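You operate a simulated robot arm through the tools that you are given. There is no shell and no other tool.

Carry out the task below with a simulated robot arm. There is one attempt and no reset: what you move stays moved.

JOB
Join chain piece No 46 to the piece on the button plate, narrow ends together.
Fine: push them together, press the flat red button once for the link, then the big yellow button once for its keeper.

Only the result counts: the job must be done as asked and must still hold three seconds after the hand-in. Knocking over, shifting, dropping, spilling or breaking anything else fails it.

ROBOT AND FRAMES
A 7-joint arm with a two-finger parallel gripper, fixed in place. Base frame: the origin is on the floor under the middle of its stand, x ahead of it, y to its left, z up; the work surface is at about z = 0.9. Lengths are in m, angles in degrees, forces in N, time in s.
It reaches about 1.372 m from its shoulder. Its first joint turns from -149.0 to 149.0 degrees. Payload 3.43 kg.
The tool frame sits at the grasp point between the pads (the TCP): z along the fingers, y along the line on which they close. The tips reach 0.03 m beyond it. Largest opening 0.094 m; finger width 0.028, thickness 0.01; the body of the gripper, 0.05 by 0.096 m, starts 0.055 m behind the TCP.
Orientation is that of the tool frame in the base frame, as a unit quaternion [x, y, z, w]. With the fingers straight down and closing along the base's y, the tool's x points along the base's -x, its y along +y and its z along -z.

CONTROLS
- The arm moves only by the tool play_rows. Its argument "series" is a list that holds one entry, the list of rows, each a list of 6 numbers: the shift along the tool's x, y, z in m, then the turn, a rotation vector about the tool's x, y, z in degrees. In form: [[[tx, ty, tz, rx, ry, rz], ...]]. A call has 1 to 20 rows; each row is the pose to reach, as a shift and turn from the pose commanded when the call began, along the tool's axes at that moment. "fingers" is the opening, from 0 (shut) to 1 (fully open), set as the call begins (left out, the last holds). A row lasts 0.2 s, in which the tool goes at most 0.05 m and 8.6 degrees; a call with a longer step from one row to the next is refused whole, and so is a gripper value outside its range. Where a pose cannot be reached the arm comes as near as it can. A force on the tool above 40 N (or 10 N above the force at the start of the call, whichever is more), or a blocked arm, ends the call early, and 0.2 s more pass. The fingers move at their own pace (about 0.045 m/s each) and stop on an object; they squeeze with about 41 N. The grip force told is the motor's: it shows also when the fingers shut on nothing. Time passes only in rows, and 0.2 s behind the last, so rows that repeat a pose let the fingers close. The reply holds the time, the measured pose of the TCP, the force on the tool along the base axes, the opening and the grip force, in the units named above and with some noise, with the torque about the TCP (base axes, N m) and any sound that the robot's microphone picked up.
- Cameras (640 x 400 px; columns grow to the right, rows downward): "scene" is fixed at [0.4082, -0.4967, 1.6448]; the picture's right is [0.88, -0.48, 0.00], its down [-0.22, -0.40, -0.89] and it looks along [0.42, 0.78, -0.46] (base axes); focal length 345 px, centre (320, 200). "wrist" rides on the gripper at [0.076, 0.014, -0.103] in the tool frame; the picture's right is [-0.18, 0.98, 0.00], its down [-0.75, -0.14, -0.64] and it looks along [-0.63, -0.12, 0.77] (tool axes); focal length 243 px, centre (320, 200). There is no depth. A picture from a camera that has moved, and an enlarged one, comes with that camera's place and axes in the base frame and with its lens. The place of the scene camera against the robot may be out by one fixed shift of up to 0.012 m in any direction.
- capture(camera): a new picture of that camera. It takes no simulated time.
- inspect(camera, box): a new picture of the part [left, top, right, bottom] of that camera's present view, enlarged. It takes no simulated time.
- hand_in(): hands the job in; it is judged then, once.

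Nothing tells you positions but the pictures and the camera data. Unless the task says otherwise, let go and move clear before handing in.

The tools are called after ">>>" as a command line: name --argument value ..., lists and objects as JSON in quotes. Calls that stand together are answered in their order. play_rows: Moves the arm, as the interface text tells. Its arguments: {"type":"object","properties":{"series":{"type":"array","items":{"type":"array","items":{"type":"array","items":{"type":"number"}}}},"fingers":{"type":"number"}},"required":["series"]} The other tools are called the same way: capture (camera) takes a picture; inspect (camera, box) takes an enlarged picture of a part of a camera's view; hand_in () hands the job in.

At the start:

```text
time_s: 0.0
ee_pos: [0.7347, 0.6604, 1.1964]
tcp_rot: [0.0, 1.0, 0.0, 0.0]
wrist_force: [0.5, 0.1, -0.1]
ft_torque: [-0.01, 0.0, -0.01]
grip_width: 0.0939
grip_force: 0.0
```

scene: 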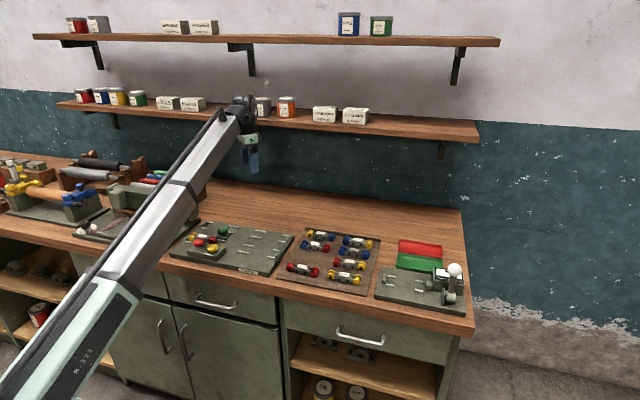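
wrist: 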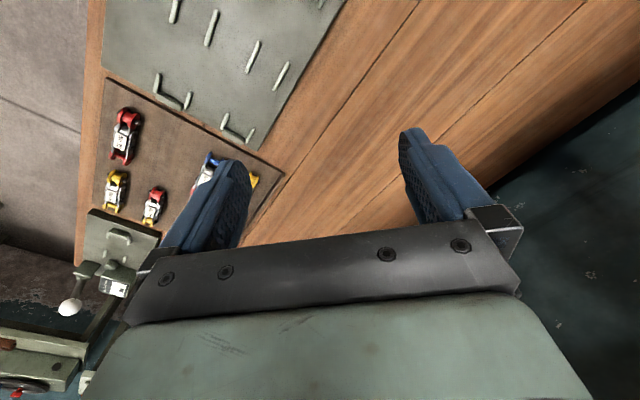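

I see a bench with a button plate on the left, a mat with chain pieces in the middle and a lever device on the right. I'll take enlarged views to find No 46 and the button plate.

>>> inspect --camera "scene" --box '[270, 220, 390, 300]'

>>> inspect --camera "scene" --box '[165, 210, 300, 285]'

>>> inspect --camera "scene" --box '[370, 230, 480, 320]'

>>> inspect --camera "scene" --box '[0, 140, 220, 280]'

```text
5.00 times, centred on (330, 260) of scene
camera zoom: at [0.4082, -0.4967, 1.6448], right [0.88, -0.48, 0.0], down [-0.22, -0.4, -0.89], along [0.42, 0.78, -0.46], focal length 1724 px, centre (270, -100)
```

zoom: 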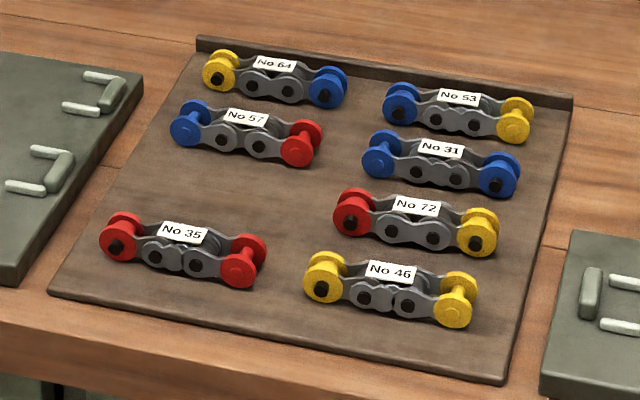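

```text
4.74 times, centred on (232, 248) of scene
camera zoom: at [0.4082, -0.4967, 1.6448], right [0.88, -0.48, 0.0], down [-0.22, -0.4, -0.89], along [0.42, 0.78, -0.46], focal length 1634 px, centre (735, -25)
```

zoom: 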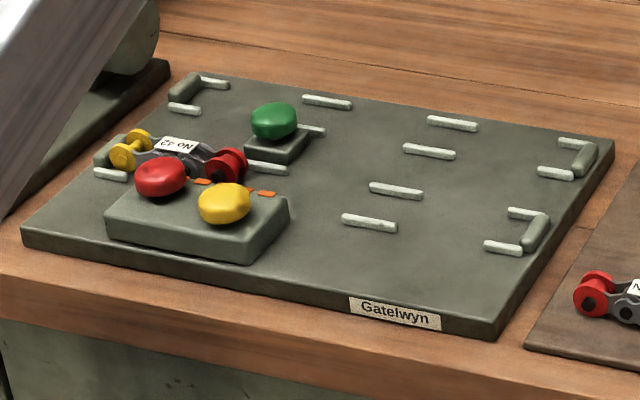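

```text
4.44 times, centred on (425, 275) of scene
camera zoom: at [0.4082, -0.4967, 1.6448], right [0.88, -0.48, 0.0], down [-0.22, -0.4, -0.89], along [0.42, 0.78, -0.46], focal length 1532 px, centre (-147, -133)
```

zoom: 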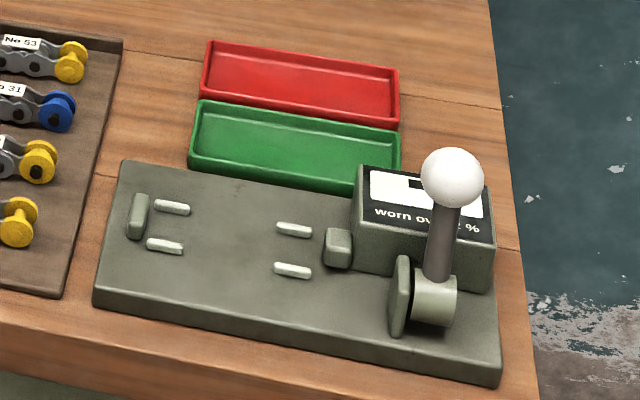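

```text
2.86 times, centred on (110, 210) of scene
camera zoom: at [0.4082, -0.4967, 1.6448], right [0.88, -0.48, 0.0], down [-0.22, -0.4, -0.89], along [0.42, 0.78, -0.46], focal length 985 px, centre (920, 171)
```

zoom: 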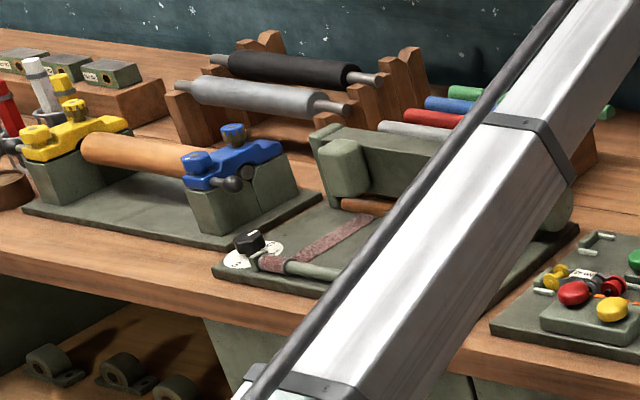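

I can see No 46, a yellow-yellow piece at the near right of the mat, and No 42 lying on the button plate. I'll zoom in to tell the narrow ends from the wide ones.

>>> inspect --camera "scene" --box '[325, 264, 369, 290]'

>>> inspect --camera "scene" --box '[182, 220, 232, 264]'

>>> inspect --camera "scene" --box '[284, 254, 334, 284]'

>>> inspect --camera "scene" --box '[225, 220, 300, 280]'

```text
14.55 times, centred on (347, 277) of scene
camera zoom: at [0.4082, -0.4967, 1.6448], right [0.88, -0.48, 0.0], down [-0.22, -0.4, -0.89], along [0.42, 0.78, -0.46], focal length 5015 px, centre (-73, -920)
```

zoom: 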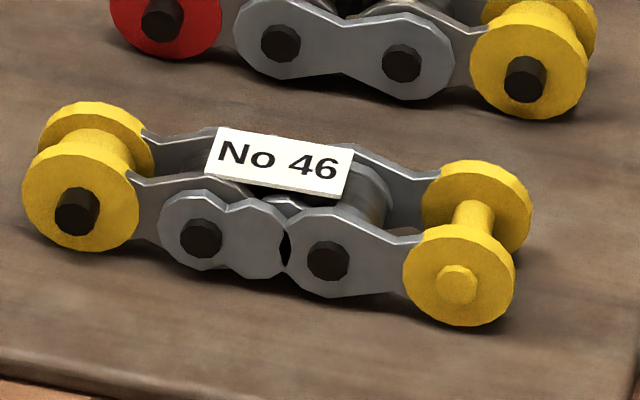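

```text
9.09 times, centred on (207, 242) of scene
camera zoom: at [0.4082, -0.4967, 1.6448], right [0.88, -0.48, 0.0], down [-0.22, -0.4, -0.89], along [0.42, 0.78, -0.46], focal length 3134 px, centre (1347, -182)
```

zoom: 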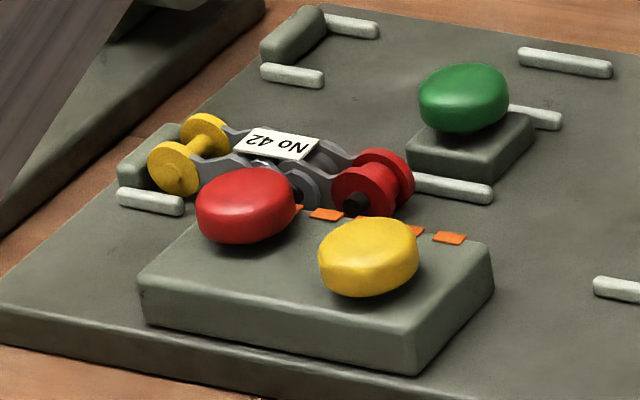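

```text
12.80 times, centred on (309, 269) of scene
camera zoom: at [0.4082, -0.4967, 1.6448], right [0.88, -0.48, 0.0], down [-0.22, -0.4, -0.89], along [0.42, 0.78, -0.46], focal length 4413 px, centre (461, -683)
```

zoom: 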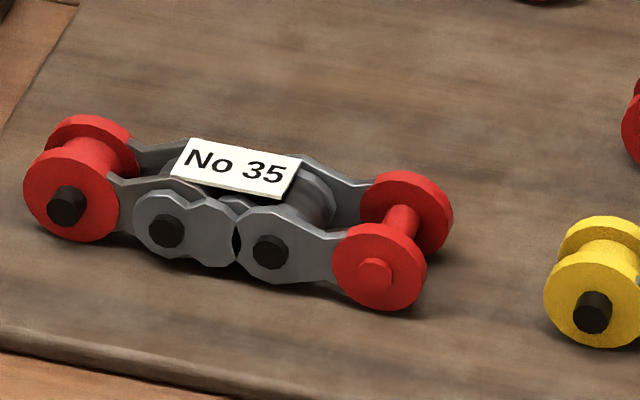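

```text
6.67 times, centred on (262, 250) of scene
camera zoom: at [0.4082, -0.4967, 1.6448], right [0.88, -0.48, 0.0], down [-0.22, -0.4, -0.89], along [0.42, 0.78, -0.46], focal length 2299 px, centre (703, -133)
```

zoom: 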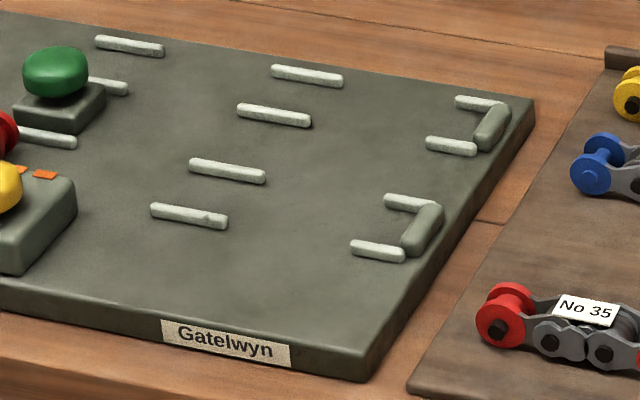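

No 46 lies on the mat near (0.88, 0.22), with its narrow end (black pin) pointing toward the button plate. No 42's narrow red end faces the open side of its row. I'll swing over the mat with the fingers turned across the piece, then look through the wrist camera.

>>> play_rows --series '[[[-0.0145, -0.0438, 0, 0, 0, 4.2], [-0.029, -0.0876, 0, 0, 0, 8.4], [-0.0435, -0.1314, 0, 0, 0, 12.6], [-0.058, -0.1752, 0, 0, 0, 16.8], [-0.0725, -0.219, 0, 0, 0, 21], [-0.087, -0.2628, 0, 0, 0, 25.2], [-0.1015, -0.3066, 0, 0, 0, 29.4], [-0.116, -0.3504, 0, 0, 0, 33.6], [-0.1305, -0.3942, 0, 0, 0, 37.8], [-0.145, -0.438, 0, 0, 0, 42], [-0.145, -0.438, 0, 0, 0, 42]]]' --fingers 1

>>> capture --camera "wrist"

>>> capture --camera "scene"

```text
time_s: 2.4
ee_pos: [0.8814, 0.2223, 1.1952]
tcp_rot: [0.358, 0.934, 0.0, 0.0]
wrist_force: [0.5, -0.4, -0.1]
ft_torque: [0.03, 0.0, 0.0]
grip_width: 0.094
grip_force: 0.0
```

```text
taken
camera wrist: at [0.8339, 0.283, 1.2988], right [0.79, 0.61, 0.0], down [0.47, -0.61, 0.64], along [0.39, -0.51, -0.77], focal length 243 px, centre (320, 200)
```

wrist: 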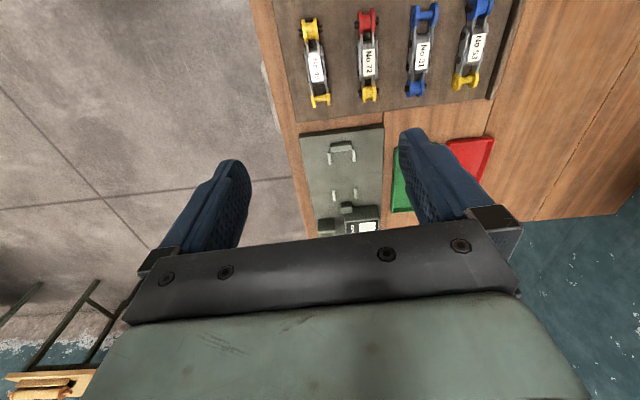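

```text
taken
```

scene: 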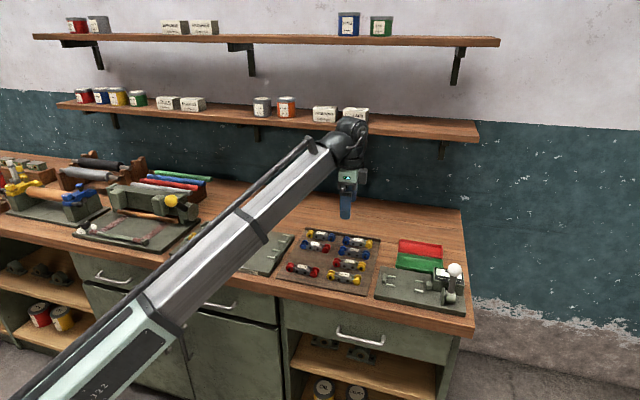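

>>> inspect --camera "wrist" --box '[250, 0, 410, 120]'

>>> inspect --camera "scene" --box '[325, 264, 369, 290]'

```text
3.33 times, centred on (330, 60) of wrist
camera zoom: at [0.8339, 0.283, 1.2988], right [0.79, 0.61, 0.0], down [0.47, -0.61, 0.64], along [0.39, -0.51, -0.77], focal length 809 px, centre (287, 667)
```

zoom: 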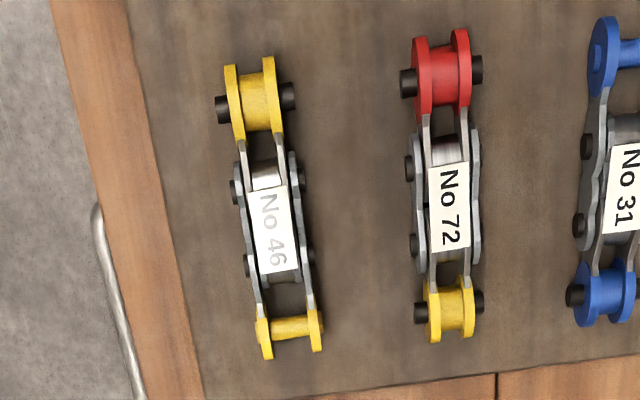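

```text
14.55 times, centred on (347, 277) of scene
camera zoom: at [0.4082, -0.4967, 1.6448], right [0.88, -0.48, 0.0], down [-0.22, -0.4, -0.89], along [0.42, 0.78, -0.46], focal length 5015 px, centre (-73, -920)
```

zoom: 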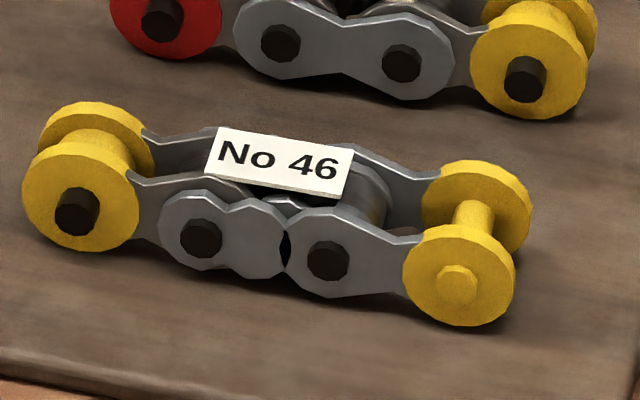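

No 46 is aligned with the tool to within about a degree, its narrow end has the long black pin, and its centre is close to the TCP. Before gripping I'll look at the button plate from above to plan the placement.

>>> play_rows --series '[[[0.0446, 0.0084, 0.0025, 0, 0, 0], [0.0892, 0.0168, 0.005, 0, 0, 0], [0.1338, 0.0252, 0.0075, 0, 0, 0], [0.1784, 0.0336, 0.01, 0, 0, 0], [0.223, 0.042, 0.0125, 0, 0, 0], [0.2676, 0.0504, 0.015, 0, 0, 0], [0.3122, 0.0588, 0.0175, 0, 0, 0], [0.3568, 0.0672, 0.02, 0, 0, 0], [0.4014, 0.0756, 0.0225, 0, 0, 0], [0.446, 0.084, 0.025, 0, 0, 0], [0.446, 0.084, 0.025, 0, 0, 0]]]' --fingers 1

>>> capture --camera "wrist"

>>> inspect --camera "wrist" --box '[200, 0, 440, 150]'

```text
time_s: 4.8
ee_pos: [0.6053, 0.5825, 1.1721]
tcp_rot: [0.358, 0.934, 0.001, 0.0]
wrist_force: [0.3, -0.3, 0.0]
ft_torque: [-0.02, 0.02, -0.05]
grip_width: 0.094
grip_force: 0.1
```

```text
taken
camera wrist: at [0.5571, 0.6439, 1.275], right [0.79, 0.61, 0.0], down [0.47, -0.61, 0.64], along [0.39, -0.51, -0.77], focal length 243 px, centre (320, 200)
```

wrist: 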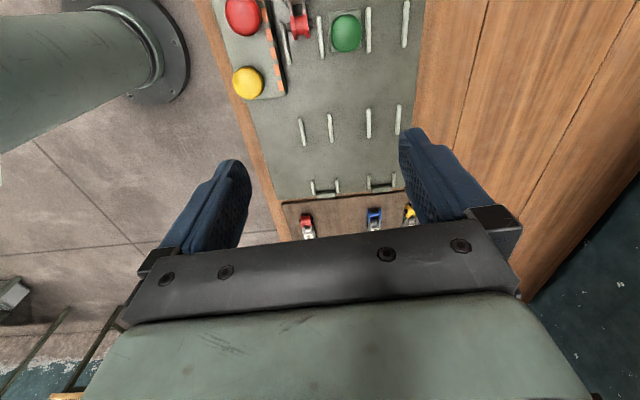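

```text
2.67 times, centred on (320, 75) of wrist
camera zoom: at [0.5571, 0.6439, 1.275], right [0.79, 0.61, 0.0], down [0.47, -0.61, 0.64], along [0.39, -0.51, -0.77], focal length 647 px, centre (320, 533)
```

zoom: 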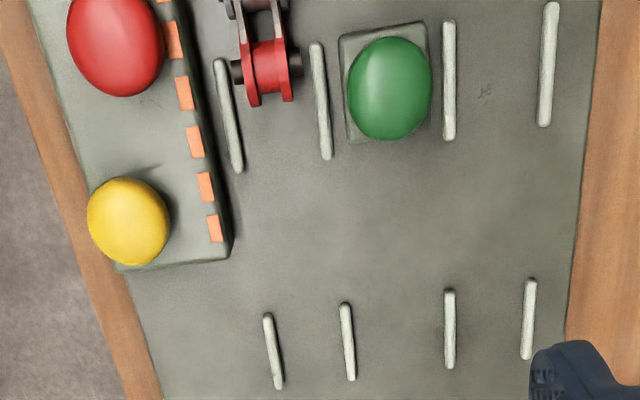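

The plate's row runs about 3.4° off the tool's x axis. Two rails flank the joint, with the button box next to the near rail. I'll turn to match the row and go lower to measure heights and clearances.

>>> play_rows --series '[[[0.0, -0.004, 0.03, 0, 0, 1.7], [0.0, -0.008, 0.06, 0, 0, 3.4], [0.0, -0.012, 0.09, 0, 0, 3.4], [0.0, -0.016, 0.1, 0, 0, 3.4], [0.0, -0.016, 0.1, 0, 0, 3.4]]]' --fingers 1

>>> capture --camera "wrist"

>>> inspect --camera "wrist" --box '[220, 0, 412, 120]'

>>> inspect --camera "wrist" --box '[240, 100, 400, 200]'

```text
time_s: 6.0
ee_pos: [0.594, 0.5715, 1.0733]
tcp_rot: [0.386, 0.923, -0.001, 0.0]
wrist_force: [0.1, -0.2, -0.6]
ft_torque: [-0.03, -0.01, 0.0]
grip_width: 0.094
grip_force: 0.2
```

```text
taken
camera wrist: at [0.5503, 0.6348, 1.1762], right [0.83, 0.56, 0.0], down [0.43, -0.64, 0.64], along [0.36, -0.53, -0.77], focal length 243 px, centre (320, 200)
```

wrist: 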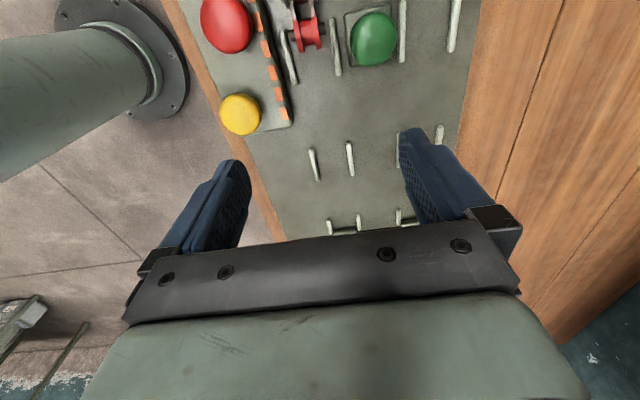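

```text
3.33 times, centred on (316, 60) of wrist
camera zoom: at [0.5503, 0.6348, 1.1762], right [0.83, 0.56, 0.0], down [0.43, -0.64, 0.64], along [0.36, -0.53, -0.77], focal length 809 px, centre (333, 667)
```

zoom: 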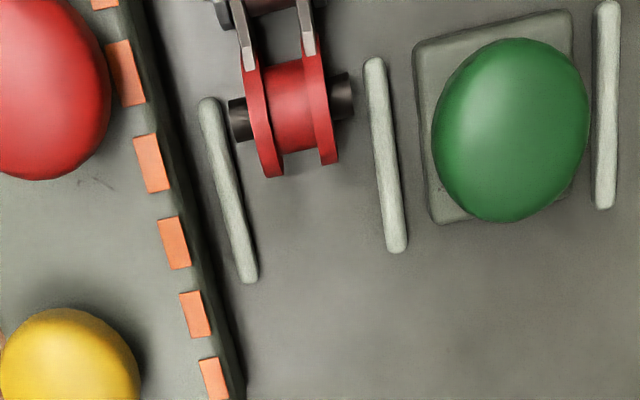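

```text
4.00 times, centred on (320, 150) of wrist
camera zoom: at [0.5503, 0.6348, 1.1762], right [0.83, 0.56, 0.0], down [0.43, -0.64, 0.64], along [0.36, -0.53, -0.77], focal length 970 px, centre (320, 400)
```

zoom: 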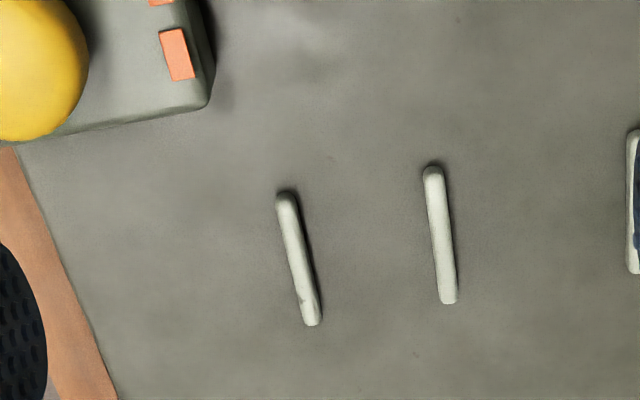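

The row centreline lies almost exactly under the TCP along the tool's x axis. No 42's red pin is about 0.056 m ahead. There is a free gap for the fingers between the box corner and the second pair of rails. Now I'll go back over No 46 to pick it up.

>>> play_rows --series '[[[-0.0446, -0.0046, 0, 0, 0, -0.3], [-0.0891, -0.0093, 0, 0, 0, -0.6], [-0.1337, -0.0139, 0, 0, 0, -1.0], [-0.1783, -0.0185, 0, 0, 0, -1.3], [-0.2229, -0.0232, 0, 0, 0, -1.6], [-0.2674, -0.0278, 0, 0, 0, -1.9], [-0.312, -0.0324, 0, 0, 0, -2.2], [-0.3566, -0.037, 0, 0, 0, -2.6], [-0.4011, -0.0417, 0, 0, 0, -2.9], [-0.4457, -0.0463, 0, 0, 0, -3.2], [-0.4457, -0.0463, 0, 0, 0, -3.2]]]' --fingers 1

>>> capture --camera "wrist"

>>> inspect --camera "wrist" --box '[250, 0, 410, 100]'

```text
time_s: 8.4
ee_pos: [0.8753, 0.2207, 1.0721]
tcp_rot: [0.36, 0.933, 0.0, 0.0]
wrist_force: [0.5, -0.3, 0.6]
ft_torque: [-0.01, 0.02, 0.01]
grip_width: 0.0937
grip_force: 0.0
```

```text
taken
camera wrist: at [0.8278, 0.2811, 1.1748], right [0.8, 0.6, 0.0], down [0.46, -0.61, 0.64], along [0.39, -0.51, -0.77], focal length 243 px, centre (320, 200)
```

wrist: 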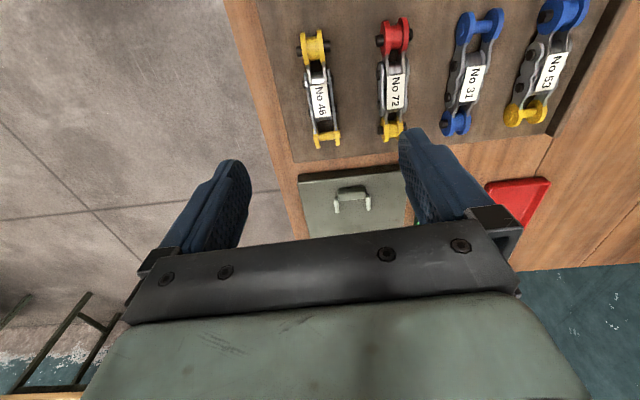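

```text
4.00 times, centred on (330, 50) of wrist
camera zoom: at [0.8278, 0.2811, 1.1748], right [0.8, 0.6, 0.0], down [0.46, -0.61, 0.64], along [0.39, -0.51, -0.77], focal length 970 px, centre (280, 800)
```

zoom: 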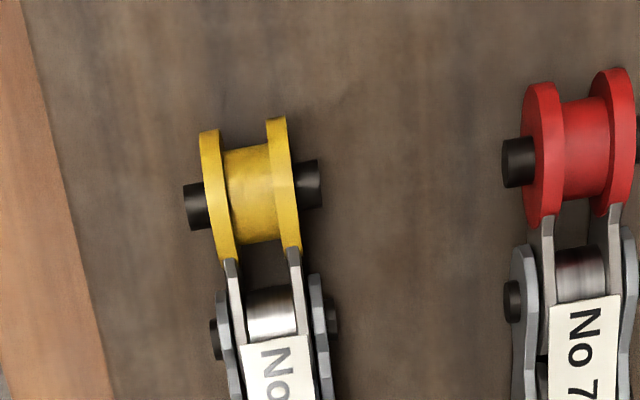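

>>> inspect --camera "wrist" --box '[250, 60, 410, 160]'

```text
4.00 times, centred on (330, 110) of wrist
camera zoom: at [0.8278, 0.2811, 1.1748], right [0.8, 0.6, 0.0], down [0.46, -0.61, 0.64], along [0.39, -0.51, -0.77], focal length 970 px, centre (280, 560)
```

zoom: 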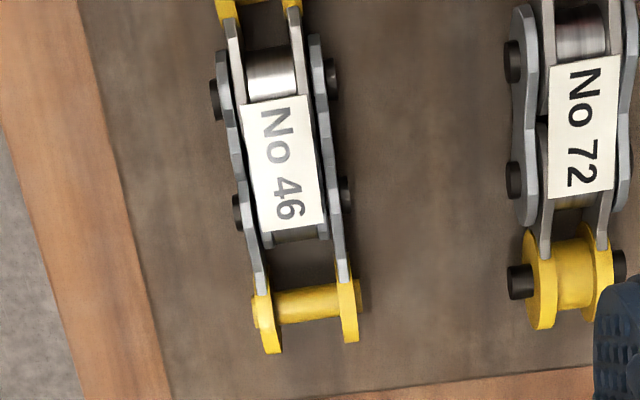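

TCP is centred over No 46 to within about 1 mm. I'll partly close the fingers to stay clear of No 72 and lower around the piece.

>>> play_rows --series '[[[0, 0, 0.0, 0, 0, 0.8], [0, 0, 0.01, 0, 0, 0.8], [0, 0, 0.04, 0, 0, 0.8], [0, 0, 0.08, 0, 0, 0.8], [0, 0, 0.105, 0, 0, 0.8], [0, 0, 0.12, 0, 0, 0.8], [0, 0, 0.125, 0, 0, 0.8], [0, 0, 0.128, 0, 0, 0.8], [0, 0, 0.13, 0, 0, 0.8], [0, 0, 0.13, 0, 0, 0.8]]]' --fingers 0.6

>>> capture --camera "wrist"

>>> inspect --camera "scene" --box '[310, 240, 390, 300]'

```text
time_s: 10.6
ee_pos: [0.8734, 0.2216, 0.9432]
tcp_rot: [0.367, 0.93, 0.0, 0.0]
wrist_force: [0.1, 0.8, -0.9]
ft_torque: [0.02, 0.01, 0.02]
grip_width: 0.0563
grip_force: 0.1
```

```text
taken
camera wrist: at [0.827, 0.2822, 1.0458], right [0.81, 0.59, 0.0], down [0.45, -0.62, 0.64], along [0.38, -0.52, -0.77], focal length 243 px, centre (320, 200)
```

wrist: 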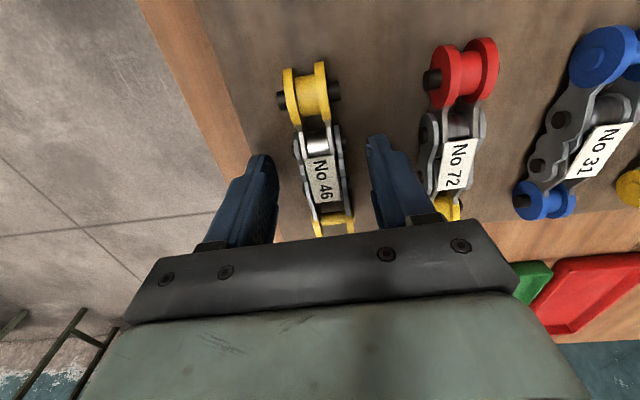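

```text
6.67 times, centred on (350, 270) of scene
camera zoom: at [0.4082, -0.4967, 1.6448], right [0.88, -0.48, 0.0], down [-0.22, -0.4, -0.89], along [0.42, 0.78, -0.46], focal length 2299 px, centre (120, -267)
```

zoom: 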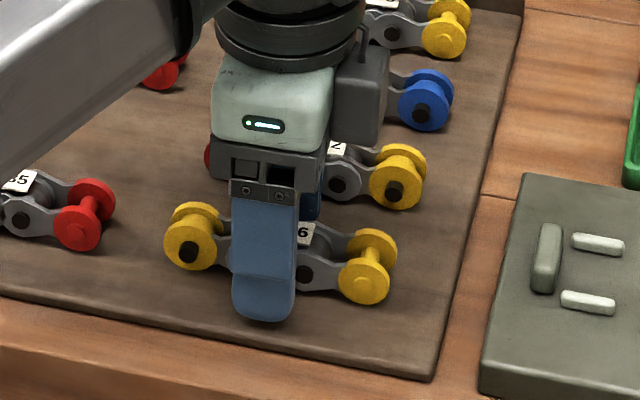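

The fingers straddle No 46 with no contact. Closing now.

>>> play_rows --series '[[[0, 0, 0, 0, 0, 0], [0, 0, 0, 0, 0, 0], [0, 0, 0, 0, 0, 0], [0, 0, 0, 0, 0, 0], [0, 0, 0, 0, 0, 0]]]' --fingers 0

>>> capture --camera "wrist"

```text
time_s: 11.8
ee_pos: [0.8735, 0.2214, 0.944]
tcp_rot: [0.366, 0.931, 0.0, 0.0]
wrist_force: [0.3, 1.2, -0.5]
ft_torque: [0.06, -0.02, 0.0]
grip_width: 0.0292
grip_force: 41.3
```

```text
taken
camera wrist: at [0.827, 0.2823, 1.0458], right [0.81, 0.59, 0.0], down [0.45, -0.62, 0.64], along [0.38, -0.52, -0.77], focal length 243 px, centre (320, 200)
```

wrist: 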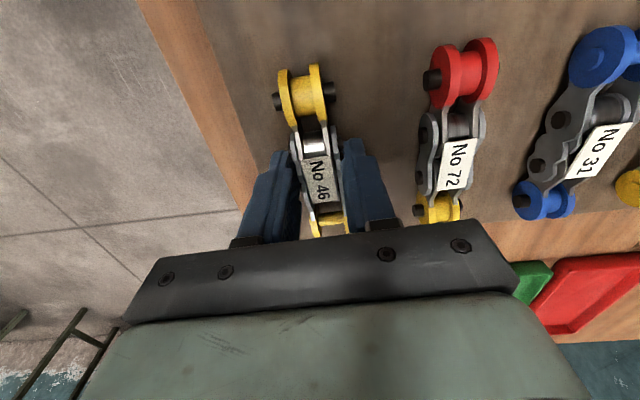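

The grip is on at 29 mm width. Lifting gently and checking.

>>> play_rows --series '[[[0, 0, -0.01, 0, 0, 0], [0, 0, -0.03, 0, 0, 0], [0, 0, -0.06, 0, 0, 0], [0, 0, -0.1, 0, 0, 0], [0, 0, -0.13, 0, 0, 0], [0, 0, -0.13, 0, 0, 0]]]' --fingers 0

>>> capture --camera "wrist"

>>> inspect --camera "scene" --box '[290, 180, 410, 300]'

```text
time_s: 13.2
ee_pos: [0.8741, 0.2183, 1.0741]
tcp_rot: [0.367, 0.93, 0.0, 0.0]
wrist_force: [0.3, 0.4, -2.3]
ft_torque: [-0.02, -0.02, 0.01]
grip_width: 0.0294
grip_force: 41.1
```

```text
taken
camera wrist: at [0.8269, 0.2806, 1.1762], right [0.81, 0.59, 0.0], down [0.46, -0.62, 0.64], along [0.38, -0.52, -0.77], focal length 243 px, centre (320, 200)
```

wrist: 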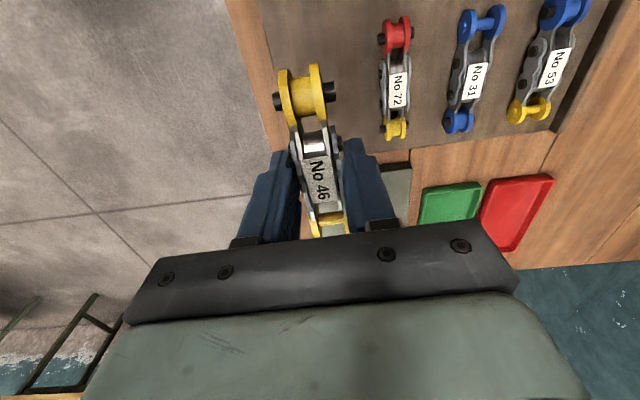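

```text
3.33 times, centred on (350, 240) of scene
camera zoom: at [0.4082, -0.4967, 1.6448], right [0.88, -0.48, 0.0], down [-0.22, -0.4, -0.89], along [0.42, 0.78, -0.46], focal length 1149 px, centre (220, 67)
```

zoom: 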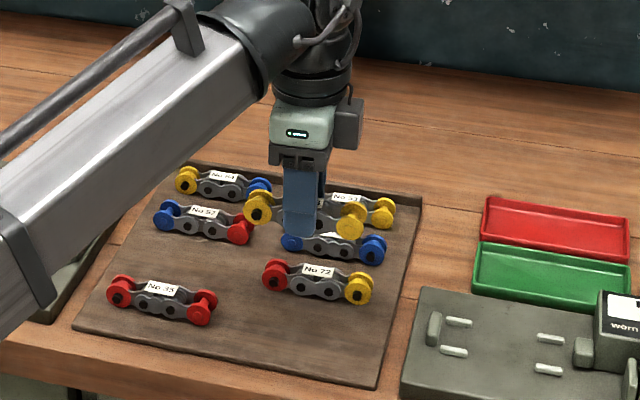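

>>> inspect --camera "wrist" --box '[230, 50, 406, 160]'

>>> inspect --camera "wrist" --box '[230, 140, 406, 250]'

```text
3.64 times, centred on (318, 105) of wrist
camera zoom: at [0.8269, 0.2806, 1.1762], right [0.81, 0.59, 0.0], down [0.46, -0.62, 0.64], along [0.38, -0.52, -0.77], focal length 882 px, centre (327, 546)
```

zoom: 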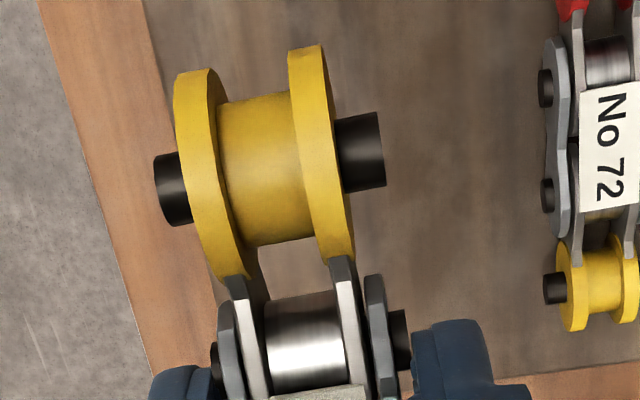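

```text
3.64 times, centred on (318, 195) of wrist
camera zoom: at [0.8269, 0.2806, 1.1762], right [0.81, 0.59, 0.0], down [0.46, -0.62, 0.64], along [0.38, -0.52, -0.77], focal length 882 px, centre (327, 218)
```

zoom: 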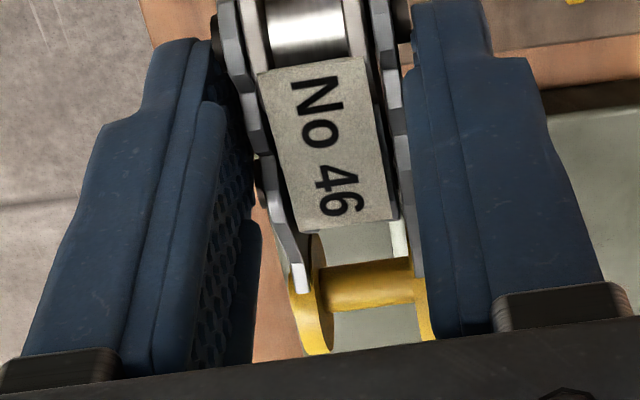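

No 46 is held rigidly and straight in the fingers. I'll carry it to the row, turning 2.4° to match, and stop above the gap between the two rail pairs.

>>> play_rows --series '[[[0.0455, 0.0072, 0, 0, 0, 0.27], [0.0911, 0.0143, 0, 0, 0, 0.53], [0.1366, 0.0215, 0, 0, 0, 0.8], [0.1821, 0.0286, 0, 0, 0, 1.07], [0.2277, 0.0358, 0, 0, 0, 1.33], [0.2732, 0.0429, 0, 0, 0, 1.6], [0.3187, 0.0501, 0, 0, 0, 1.87], [0.3643, 0.0572, 0, 0, 0, 2.13], [0.4098, 0.0644, 0, 0, 0, 2.4], [0.4098, 0.0644, 0, 0, 0, 2.4], [0.4098, 0.0644, 0.03, 0, 0, 2.4], [0.4098, 0.0644, 0.06, 0, 0, 2.4], [0.4098, 0.0644, 0.06, 0, 0, 2.4]]]' --fingers 0

>>> capture --camera "wrist"

>>> inspect --camera "wrist" --box '[220, 0, 412, 120]'

>>> capture --camera "scene"

```text
time_s: 16.0
ee_pos: [0.6215, 0.5476, 1.0106]
tcp_rot: [0.386, 0.923, 0.0, 0.0]
wrist_force: [0.7, 0.0, -1.9]
ft_torque: [0.01, -0.03, 0.02]
grip_width: 0.0295
grip_force: 40.6
```

```text
taken
camera wrist: at [0.5758, 0.611, 1.1152], right [0.83, 0.56, 0.0], down [0.43, -0.64, 0.64], along [0.36, -0.53, -0.77], focal length 243 px, centre (320, 200)
```

wrist: 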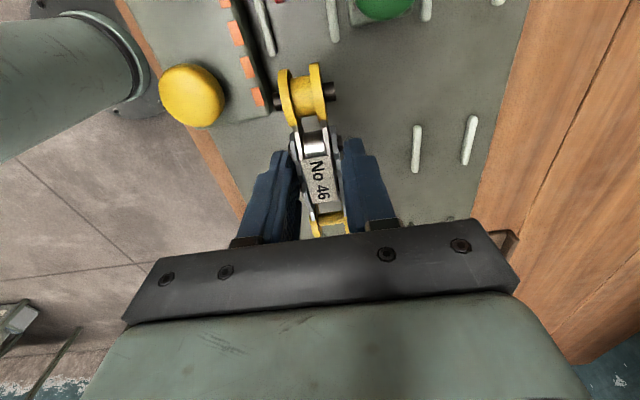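

```text
3.33 times, centred on (316, 60) of wrist
camera zoom: at [0.5758, 0.611, 1.1152], right [0.83, 0.56, 0.0], down [0.43, -0.64, 0.64], along [0.36, -0.53, -0.77], focal length 809 px, centre (333, 667)
```

zoom: 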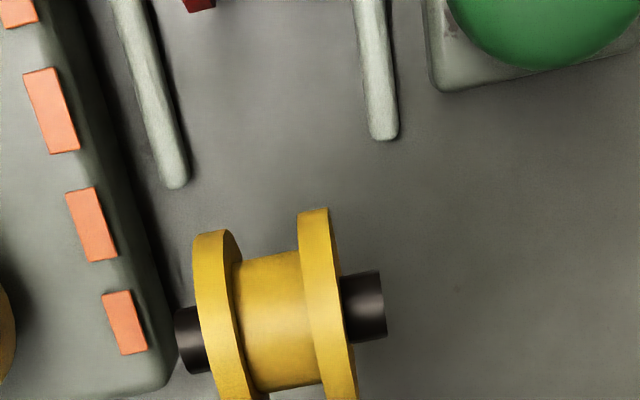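

```text
taken
```

scene: 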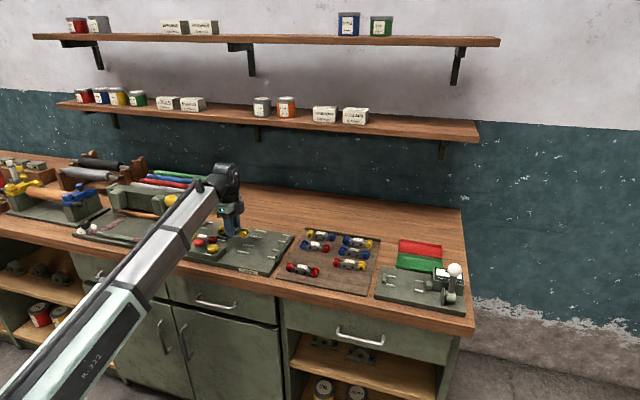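

The held piece's axis matches the row centreline to within about 0.5 mm. I'll lower to just above the plate and check again.

>>> play_rows --series '[[[0, 0, 0.02, 0, 0, 0], [0, 0, 0.035, 0, 0, 0], [0, 0, 0.045, 0, 0, 0], [0, 0, 0.05, 0, 0, 0], [0, 0, 0.05, 0, 0, 0]]]' --fingers 0

>>> capture --camera "wrist"

>>> inspect --camera "wrist" --box '[220, 0, 412, 120]'

>>> inspect --camera "scene" --box '[185, 215, 275, 275]'

```text
time_s: 17.2
ee_pos: [0.6178, 0.5463, 0.9621]
tcp_rot: [0.386, 0.923, 0.001, 0.0]
wrist_force: [0.1, -0.1, -2.6]
ft_torque: [-0.02, -0.01, 0.02]
grip_width: 0.0294
grip_force: 41.2
```

```text
taken
camera wrist: at [0.5731, 0.6103, 1.0654], right [0.83, 0.56, 0.0], down [0.43, -0.64, 0.64], along [0.36, -0.53, -0.77], focal length 243 px, centre (320, 200)
```

wrist: 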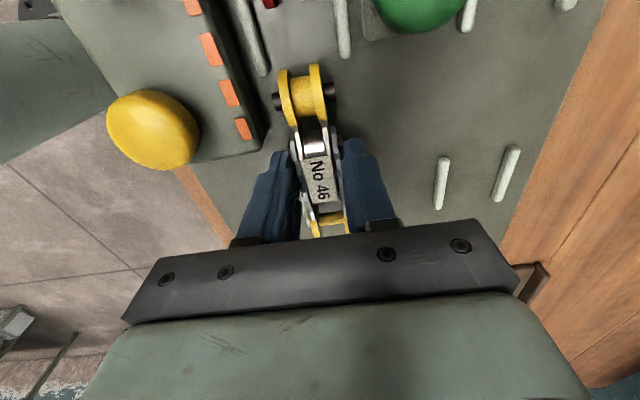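

```text
3.33 times, centred on (316, 60) of wrist
camera zoom: at [0.5731, 0.6103, 1.0654], right [0.83, 0.56, 0.0], down [0.43, -0.64, 0.64], along [0.36, -0.53, -0.77], focal length 809 px, centre (333, 667)
```

zoom: 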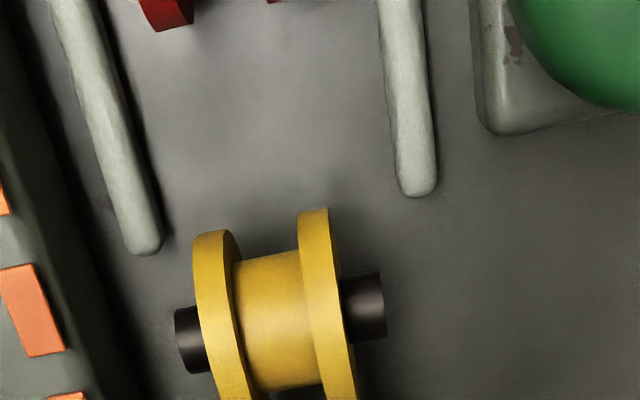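

```text
6.67 times, centred on (230, 245) of scene
camera zoom: at [0.4082, -0.4967, 1.6448], right [0.88, -0.48, 0.0], down [-0.22, -0.4, -0.89], along [0.42, 0.78, -0.46], focal length 2299 px, centre (920, -100)
```

zoom: 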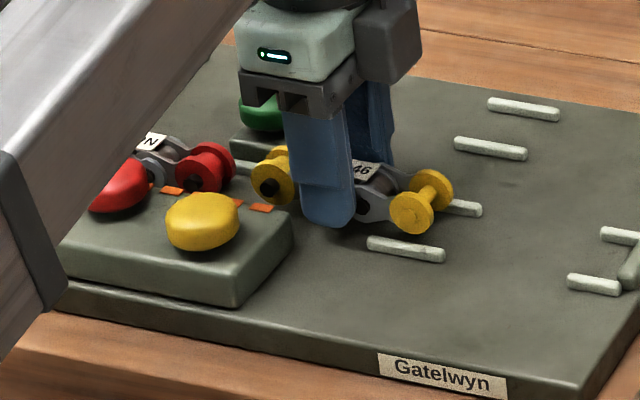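

The piece has drifted about 2 mm toward the box compared with the rails. I'll shift it back and lower in fine steps until it touches the plate.

>>> play_rows --series '[[[0, 0.0018, 0.0, 0, 0, 0], [0, 0.0018, 0.003, 0, 0, 0], [0, 0.0018, 0.005, 0, 0, 0], [0, 0.0018, 0.005, 0, 0, 0]]]' --fingers 0

>>> inspect --camera "wrist" --box '[220, 0, 412, 120]'

>>> inspect --camera "scene" --box '[210, 230, 264, 264]'

```text
time_s: 18.2
ee_pos: [0.6196, 0.5483, 0.9578]
tcp_rot: [0.386, 0.923, 0.0, 0.0]
wrist_force: [0.3, 1.2, -2.6]
ft_torque: [0.03, -0.01, -0.05]
grip_width: 0.0294
grip_force: 41.3
```

```text
3.33 times, centred on (316, 60) of wrist
camera zoom: at [0.575, 0.6118, 1.0603], right [0.83, 0.56, 0.0], down [0.43, -0.64, 0.64], along [0.36, -0.53, -0.77], focal length 809 px, centre (333, 667)
```

zoom: 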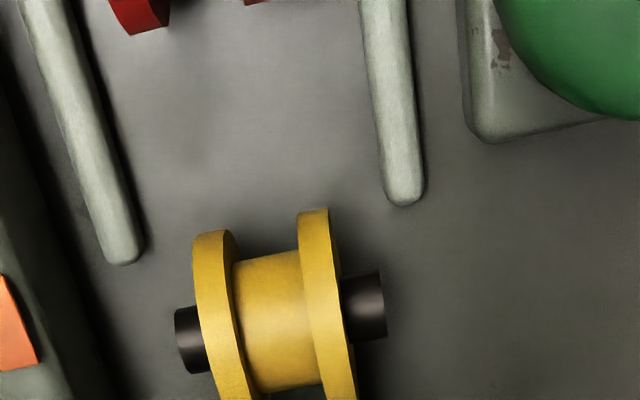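

```text
11.76 times, centred on (237, 247) of scene
camera zoom: at [0.4082, -0.4967, 1.6448], right [0.88, -0.48, 0.0], down [-0.22, -0.4, -0.89], along [0.42, 0.78, -0.46], focal length 4056 px, centre (1296, -353)
```

zoom: 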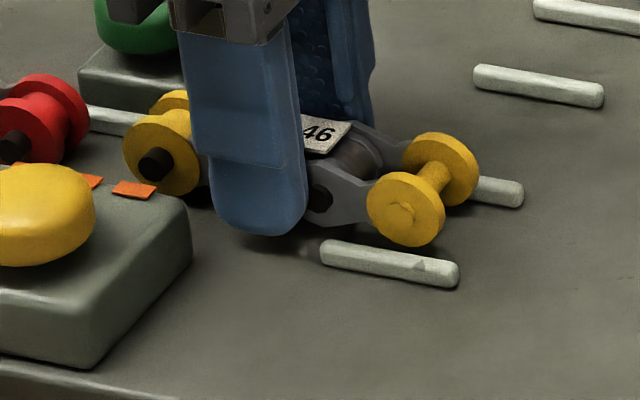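

>>> play_rows --series '[[[0, -0.0005, 0.0015, 0, 0, 0], [0, -0.0005, 0.003, 0, 0, 0], [0, -0.0005, 0.003, 0, 0, 0]]]' --fingers 0

>>> inspect --camera "scene" --box '[210, 230, 264, 264]'

```text
time_s: 19.0
ee_pos: [0.6196, 0.5481, 0.9546]
tcp_rot: [0.386, 0.923, 0.0, 0.0]
wrist_force: [1.0, 0.9, 13.0]
ft_torque: [-0.07, 0.06, -0.01]
grip_width: 0.0295
grip_force: 40.7
```

```text
11.76 times, centred on (237, 247) of scene
camera zoom: at [0.4082, -0.4967, 1.6448], right [0.88, -0.48, 0.0], down [-0.22, -0.4, -0.89], along [0.42, 0.78, -0.46], focal length 4056 px, centre (1296, -353)
```

zoom: 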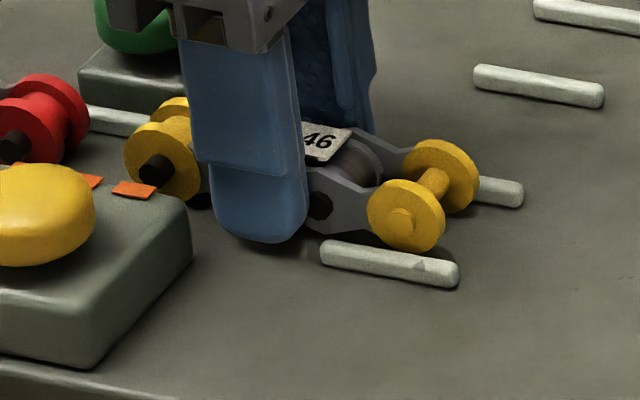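

The piece is resting on the plate (about 15 N contact), with its wide end between the second pair of rails. I'll ease off slightly and then release.

>>> play_rows --series '[[[0, 0, -0.0008, 0, 0, 0], [0, 0, -0.0008, 0, 0, 0]]]' --fingers 0

>>> play_rows --series '[[[0, 0, 0, 0, 0, 0], [0, 0, 0, 0, 0, 0], [0, 0, 0, 0, 0, 0]]]' --fingers 0.5

>>> inspect --camera "wrist" --box '[220, 0, 412, 120]'

>>> inspect --camera "scene" --box '[200, 225, 280, 275]'

```text
time_s: 19.6
ee_pos: [0.6197, 0.5477, 0.9542]
tcp_rot: [0.386, 0.922, 0.0, 0.0]
wrist_force: [-2.3, 0.4, 6.5]
ft_torque: [-0.09, -0.07, 0.0]
grip_width: 0.0294
grip_force: 41.0
```

```text
time_s: 20.4
ee_pos: [0.621, 0.5475, 0.9553]
tcp_rot: [0.386, 0.922, 0.001, 0.0]
wrist_force: [-0.1, 0.5, -0.6]
ft_torque: [0.01, 0.02, 0.02]
grip_width: 0.0469
grip_force: 0.1
```

```text
3.33 times, centred on (316, 60) of wrist
camera zoom: at [0.5753, 0.6117, 1.0577], right [0.83, 0.56, 0.0], down [0.43, -0.64, 0.64], along [0.36, -0.53, -0.77], focal length 809 px, centre (333, 667)
```

zoom: 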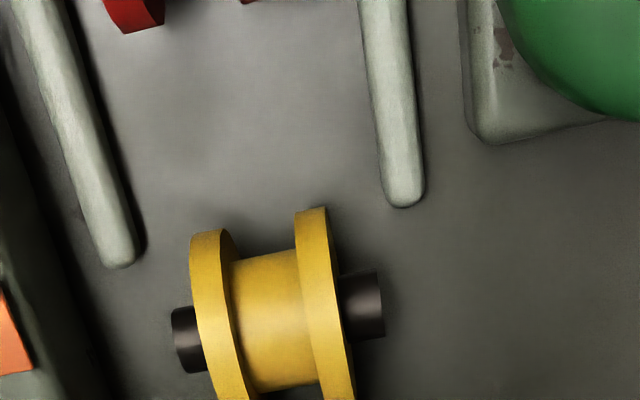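

```text
8.00 times, centred on (240, 250) of scene
camera zoom: at [0.4082, -0.4967, 1.6448], right [0.88, -0.48, 0.0], down [-0.22, -0.4, -0.89], along [0.42, 0.78, -0.46], focal length 2758 px, centre (960, -200)
```

zoom: 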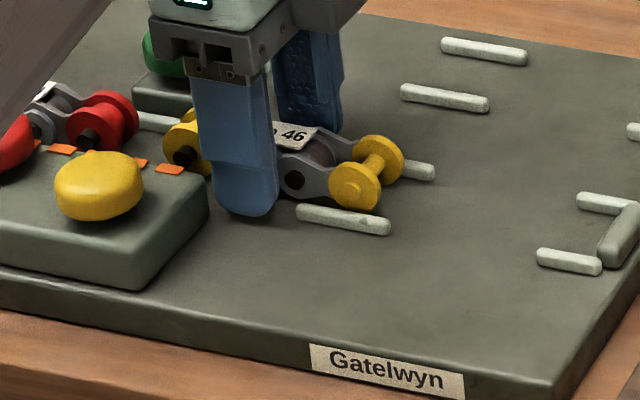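

No 46 has been released and sits flat and centred in the row. I'll lift clear, move behind its wide end, and nearly close the fingers to use them as a pusher.

>>> play_rows --series '[[[0, 0, -0.01, 0, 0, 0], [0, 0, -0.03, 0, 0, 0], [0, 0, -0.06, 0, 0, 0], [-0.04, -0.0007, -0.06, 0, 0, 0], [-0.081, -0.0007, -0.06, 0, 0, 0], [-0.081, -0.0007, -0.06, 0, 0, 0]]]' --fingers 0.5

>>> play_rows --series '[[[0, 0, 0, 0, 0, 0], [0, 0, 0, 0, 0, 0], [0, 0, 0, 0, 0, 0]]]' --fingers 0.085

>>> capture --camera "wrist"

>>> inspect --camera "wrist" --box '[220, 0, 412, 120]'

>>> inspect --camera "scene" --box '[200, 225, 280, 275]'

```text
time_s: 21.8
ee_pos: [0.6751, 0.4881, 1.0153]
tcp_rot: [0.386, 0.923, 0.0, 0.0]
wrist_force: [0.3, 0.2, -0.2]
ft_torque: [0.0, 0.01, 0.02]
grip_width: 0.0468
grip_force: 0.1
```

```text
time_s: 22.6
ee_pos: [0.6745, 0.4887, 1.0148]
tcp_rot: [0.386, 0.922, 0.0, 0.0]
wrist_force: [1.0, 0.6, 0.1]
ft_torque: [-0.02, 0.0, 0.02]
grip_width: 0.0081
grip_force: 0.1
```

```text
taken
camera wrist: at [0.6303, 0.5521, 1.1187], right [0.83, 0.56, 0.0], down [0.43, -0.64, 0.64], along [0.36, -0.53, -0.77], focal length 243 px, centre (320, 200)
```

wrist: 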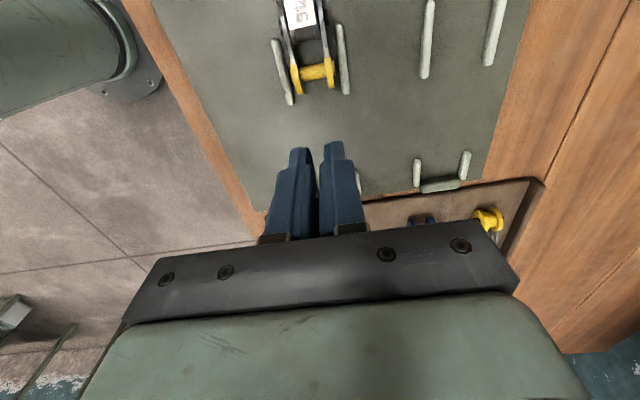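

```text
3.33 times, centred on (316, 60) of wrist
camera zoom: at [0.6303, 0.5521, 1.1187], right [0.83, 0.56, 0.0], down [0.43, -0.64, 0.64], along [0.36, -0.53, -0.77], focal length 809 px, centre (333, 667)
```

zoom: 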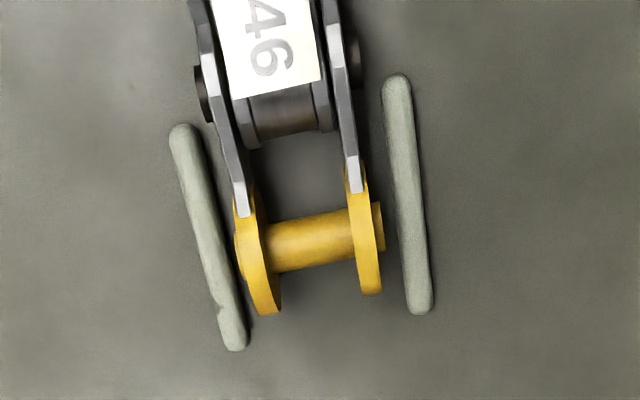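

```text
8.00 times, centred on (240, 250) of scene
camera zoom: at [0.4082, -0.4967, 1.6448], right [0.88, -0.48, 0.0], down [-0.22, -0.4, -0.89], along [0.42, 0.78, -0.46], focal length 2758 px, centre (960, -200)
```

zoom: 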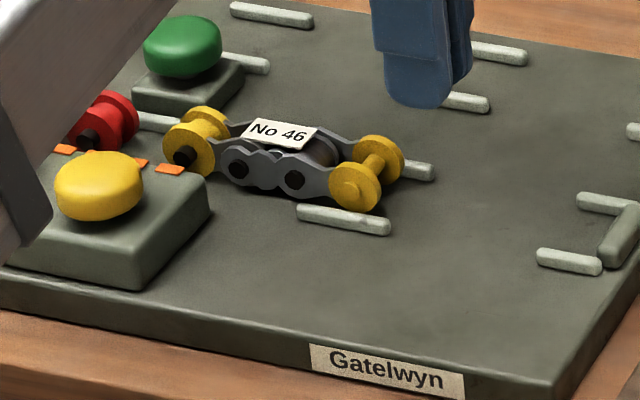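

The pusher is lined up about 10 mm behind the wide end but sits 2.5 mm to one side of the row centre. I'll correct that and lower it.

>>> play_rows --series '[[[0, 0.0025, 0.02, 0, 0, 0], [0, 0.0025, 0.04, 0, 0, 0], [0, 0.0025, 0.052, 0, 0, 0], [0, 0.0025, 0.058, 0, 0, 0], [0, 0.0025, 0.061, 0, 0, 0], [0, 0.0025, 0.061, 0, 0, 0]]]' --fingers 0.085

>>> capture --camera "wrist"

>>> inspect --camera "wrist" --box '[230, 70, 390, 170]'

>>> inspect --camera "scene" --box '[200, 225, 280, 275]'

```text
time_s: 24.0
ee_pos: [0.6788, 0.4915, 0.9533]
tcp_rot: [0.385, 0.923, 0.0, 0.0]
wrist_force: [-0.2, 0.9, 0.1]
ft_torque: [-0.02, 0.01, -0.01]
grip_width: 0.0082
grip_force: 0.1
```

```text
taken
camera wrist: at [0.6342, 0.5548, 1.0575], right [0.83, 0.56, 0.0], down [0.43, -0.64, 0.64], along [0.36, -0.53, -0.77], focal length 243 px, centre (320, 200)
```

wrist: 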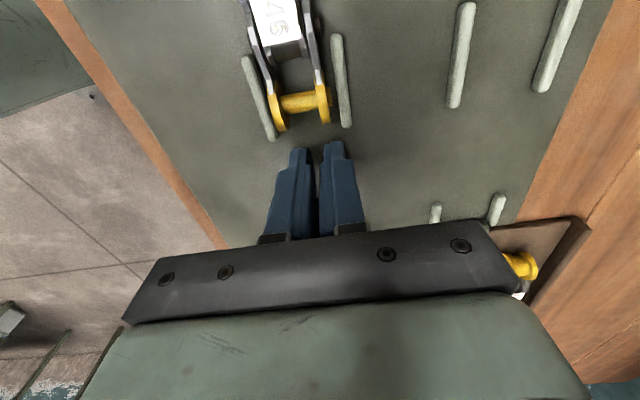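

```text
4.00 times, centred on (310, 120) of wrist
camera zoom: at [0.6342, 0.5548, 1.0575], right [0.83, 0.56, 0.0], down [0.43, -0.64, 0.64], along [0.36, -0.53, -0.77], focal length 970 px, centre (360, 520)
```

zoom: 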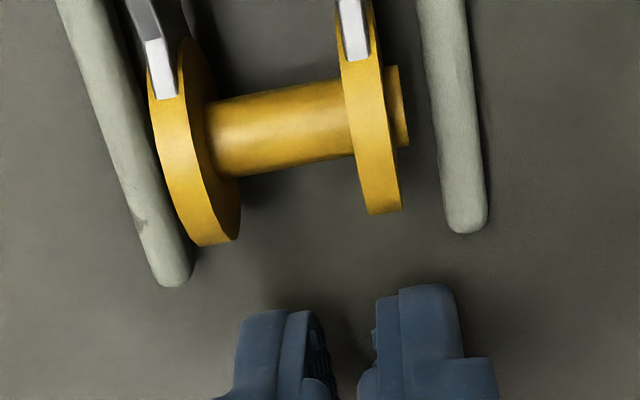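

```text
8.00 times, centred on (240, 250) of scene
camera zoom: at [0.4082, -0.4967, 1.6448], right [0.88, -0.48, 0.0], down [-0.22, -0.4, -0.89], along [0.42, 0.78, -0.46], focal length 2758 px, centre (960, -200)
```

zoom: 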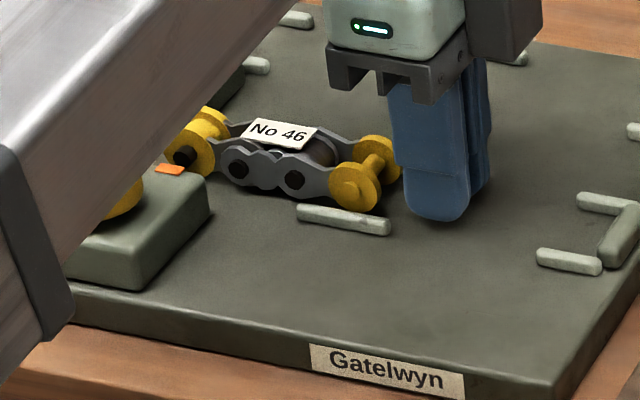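

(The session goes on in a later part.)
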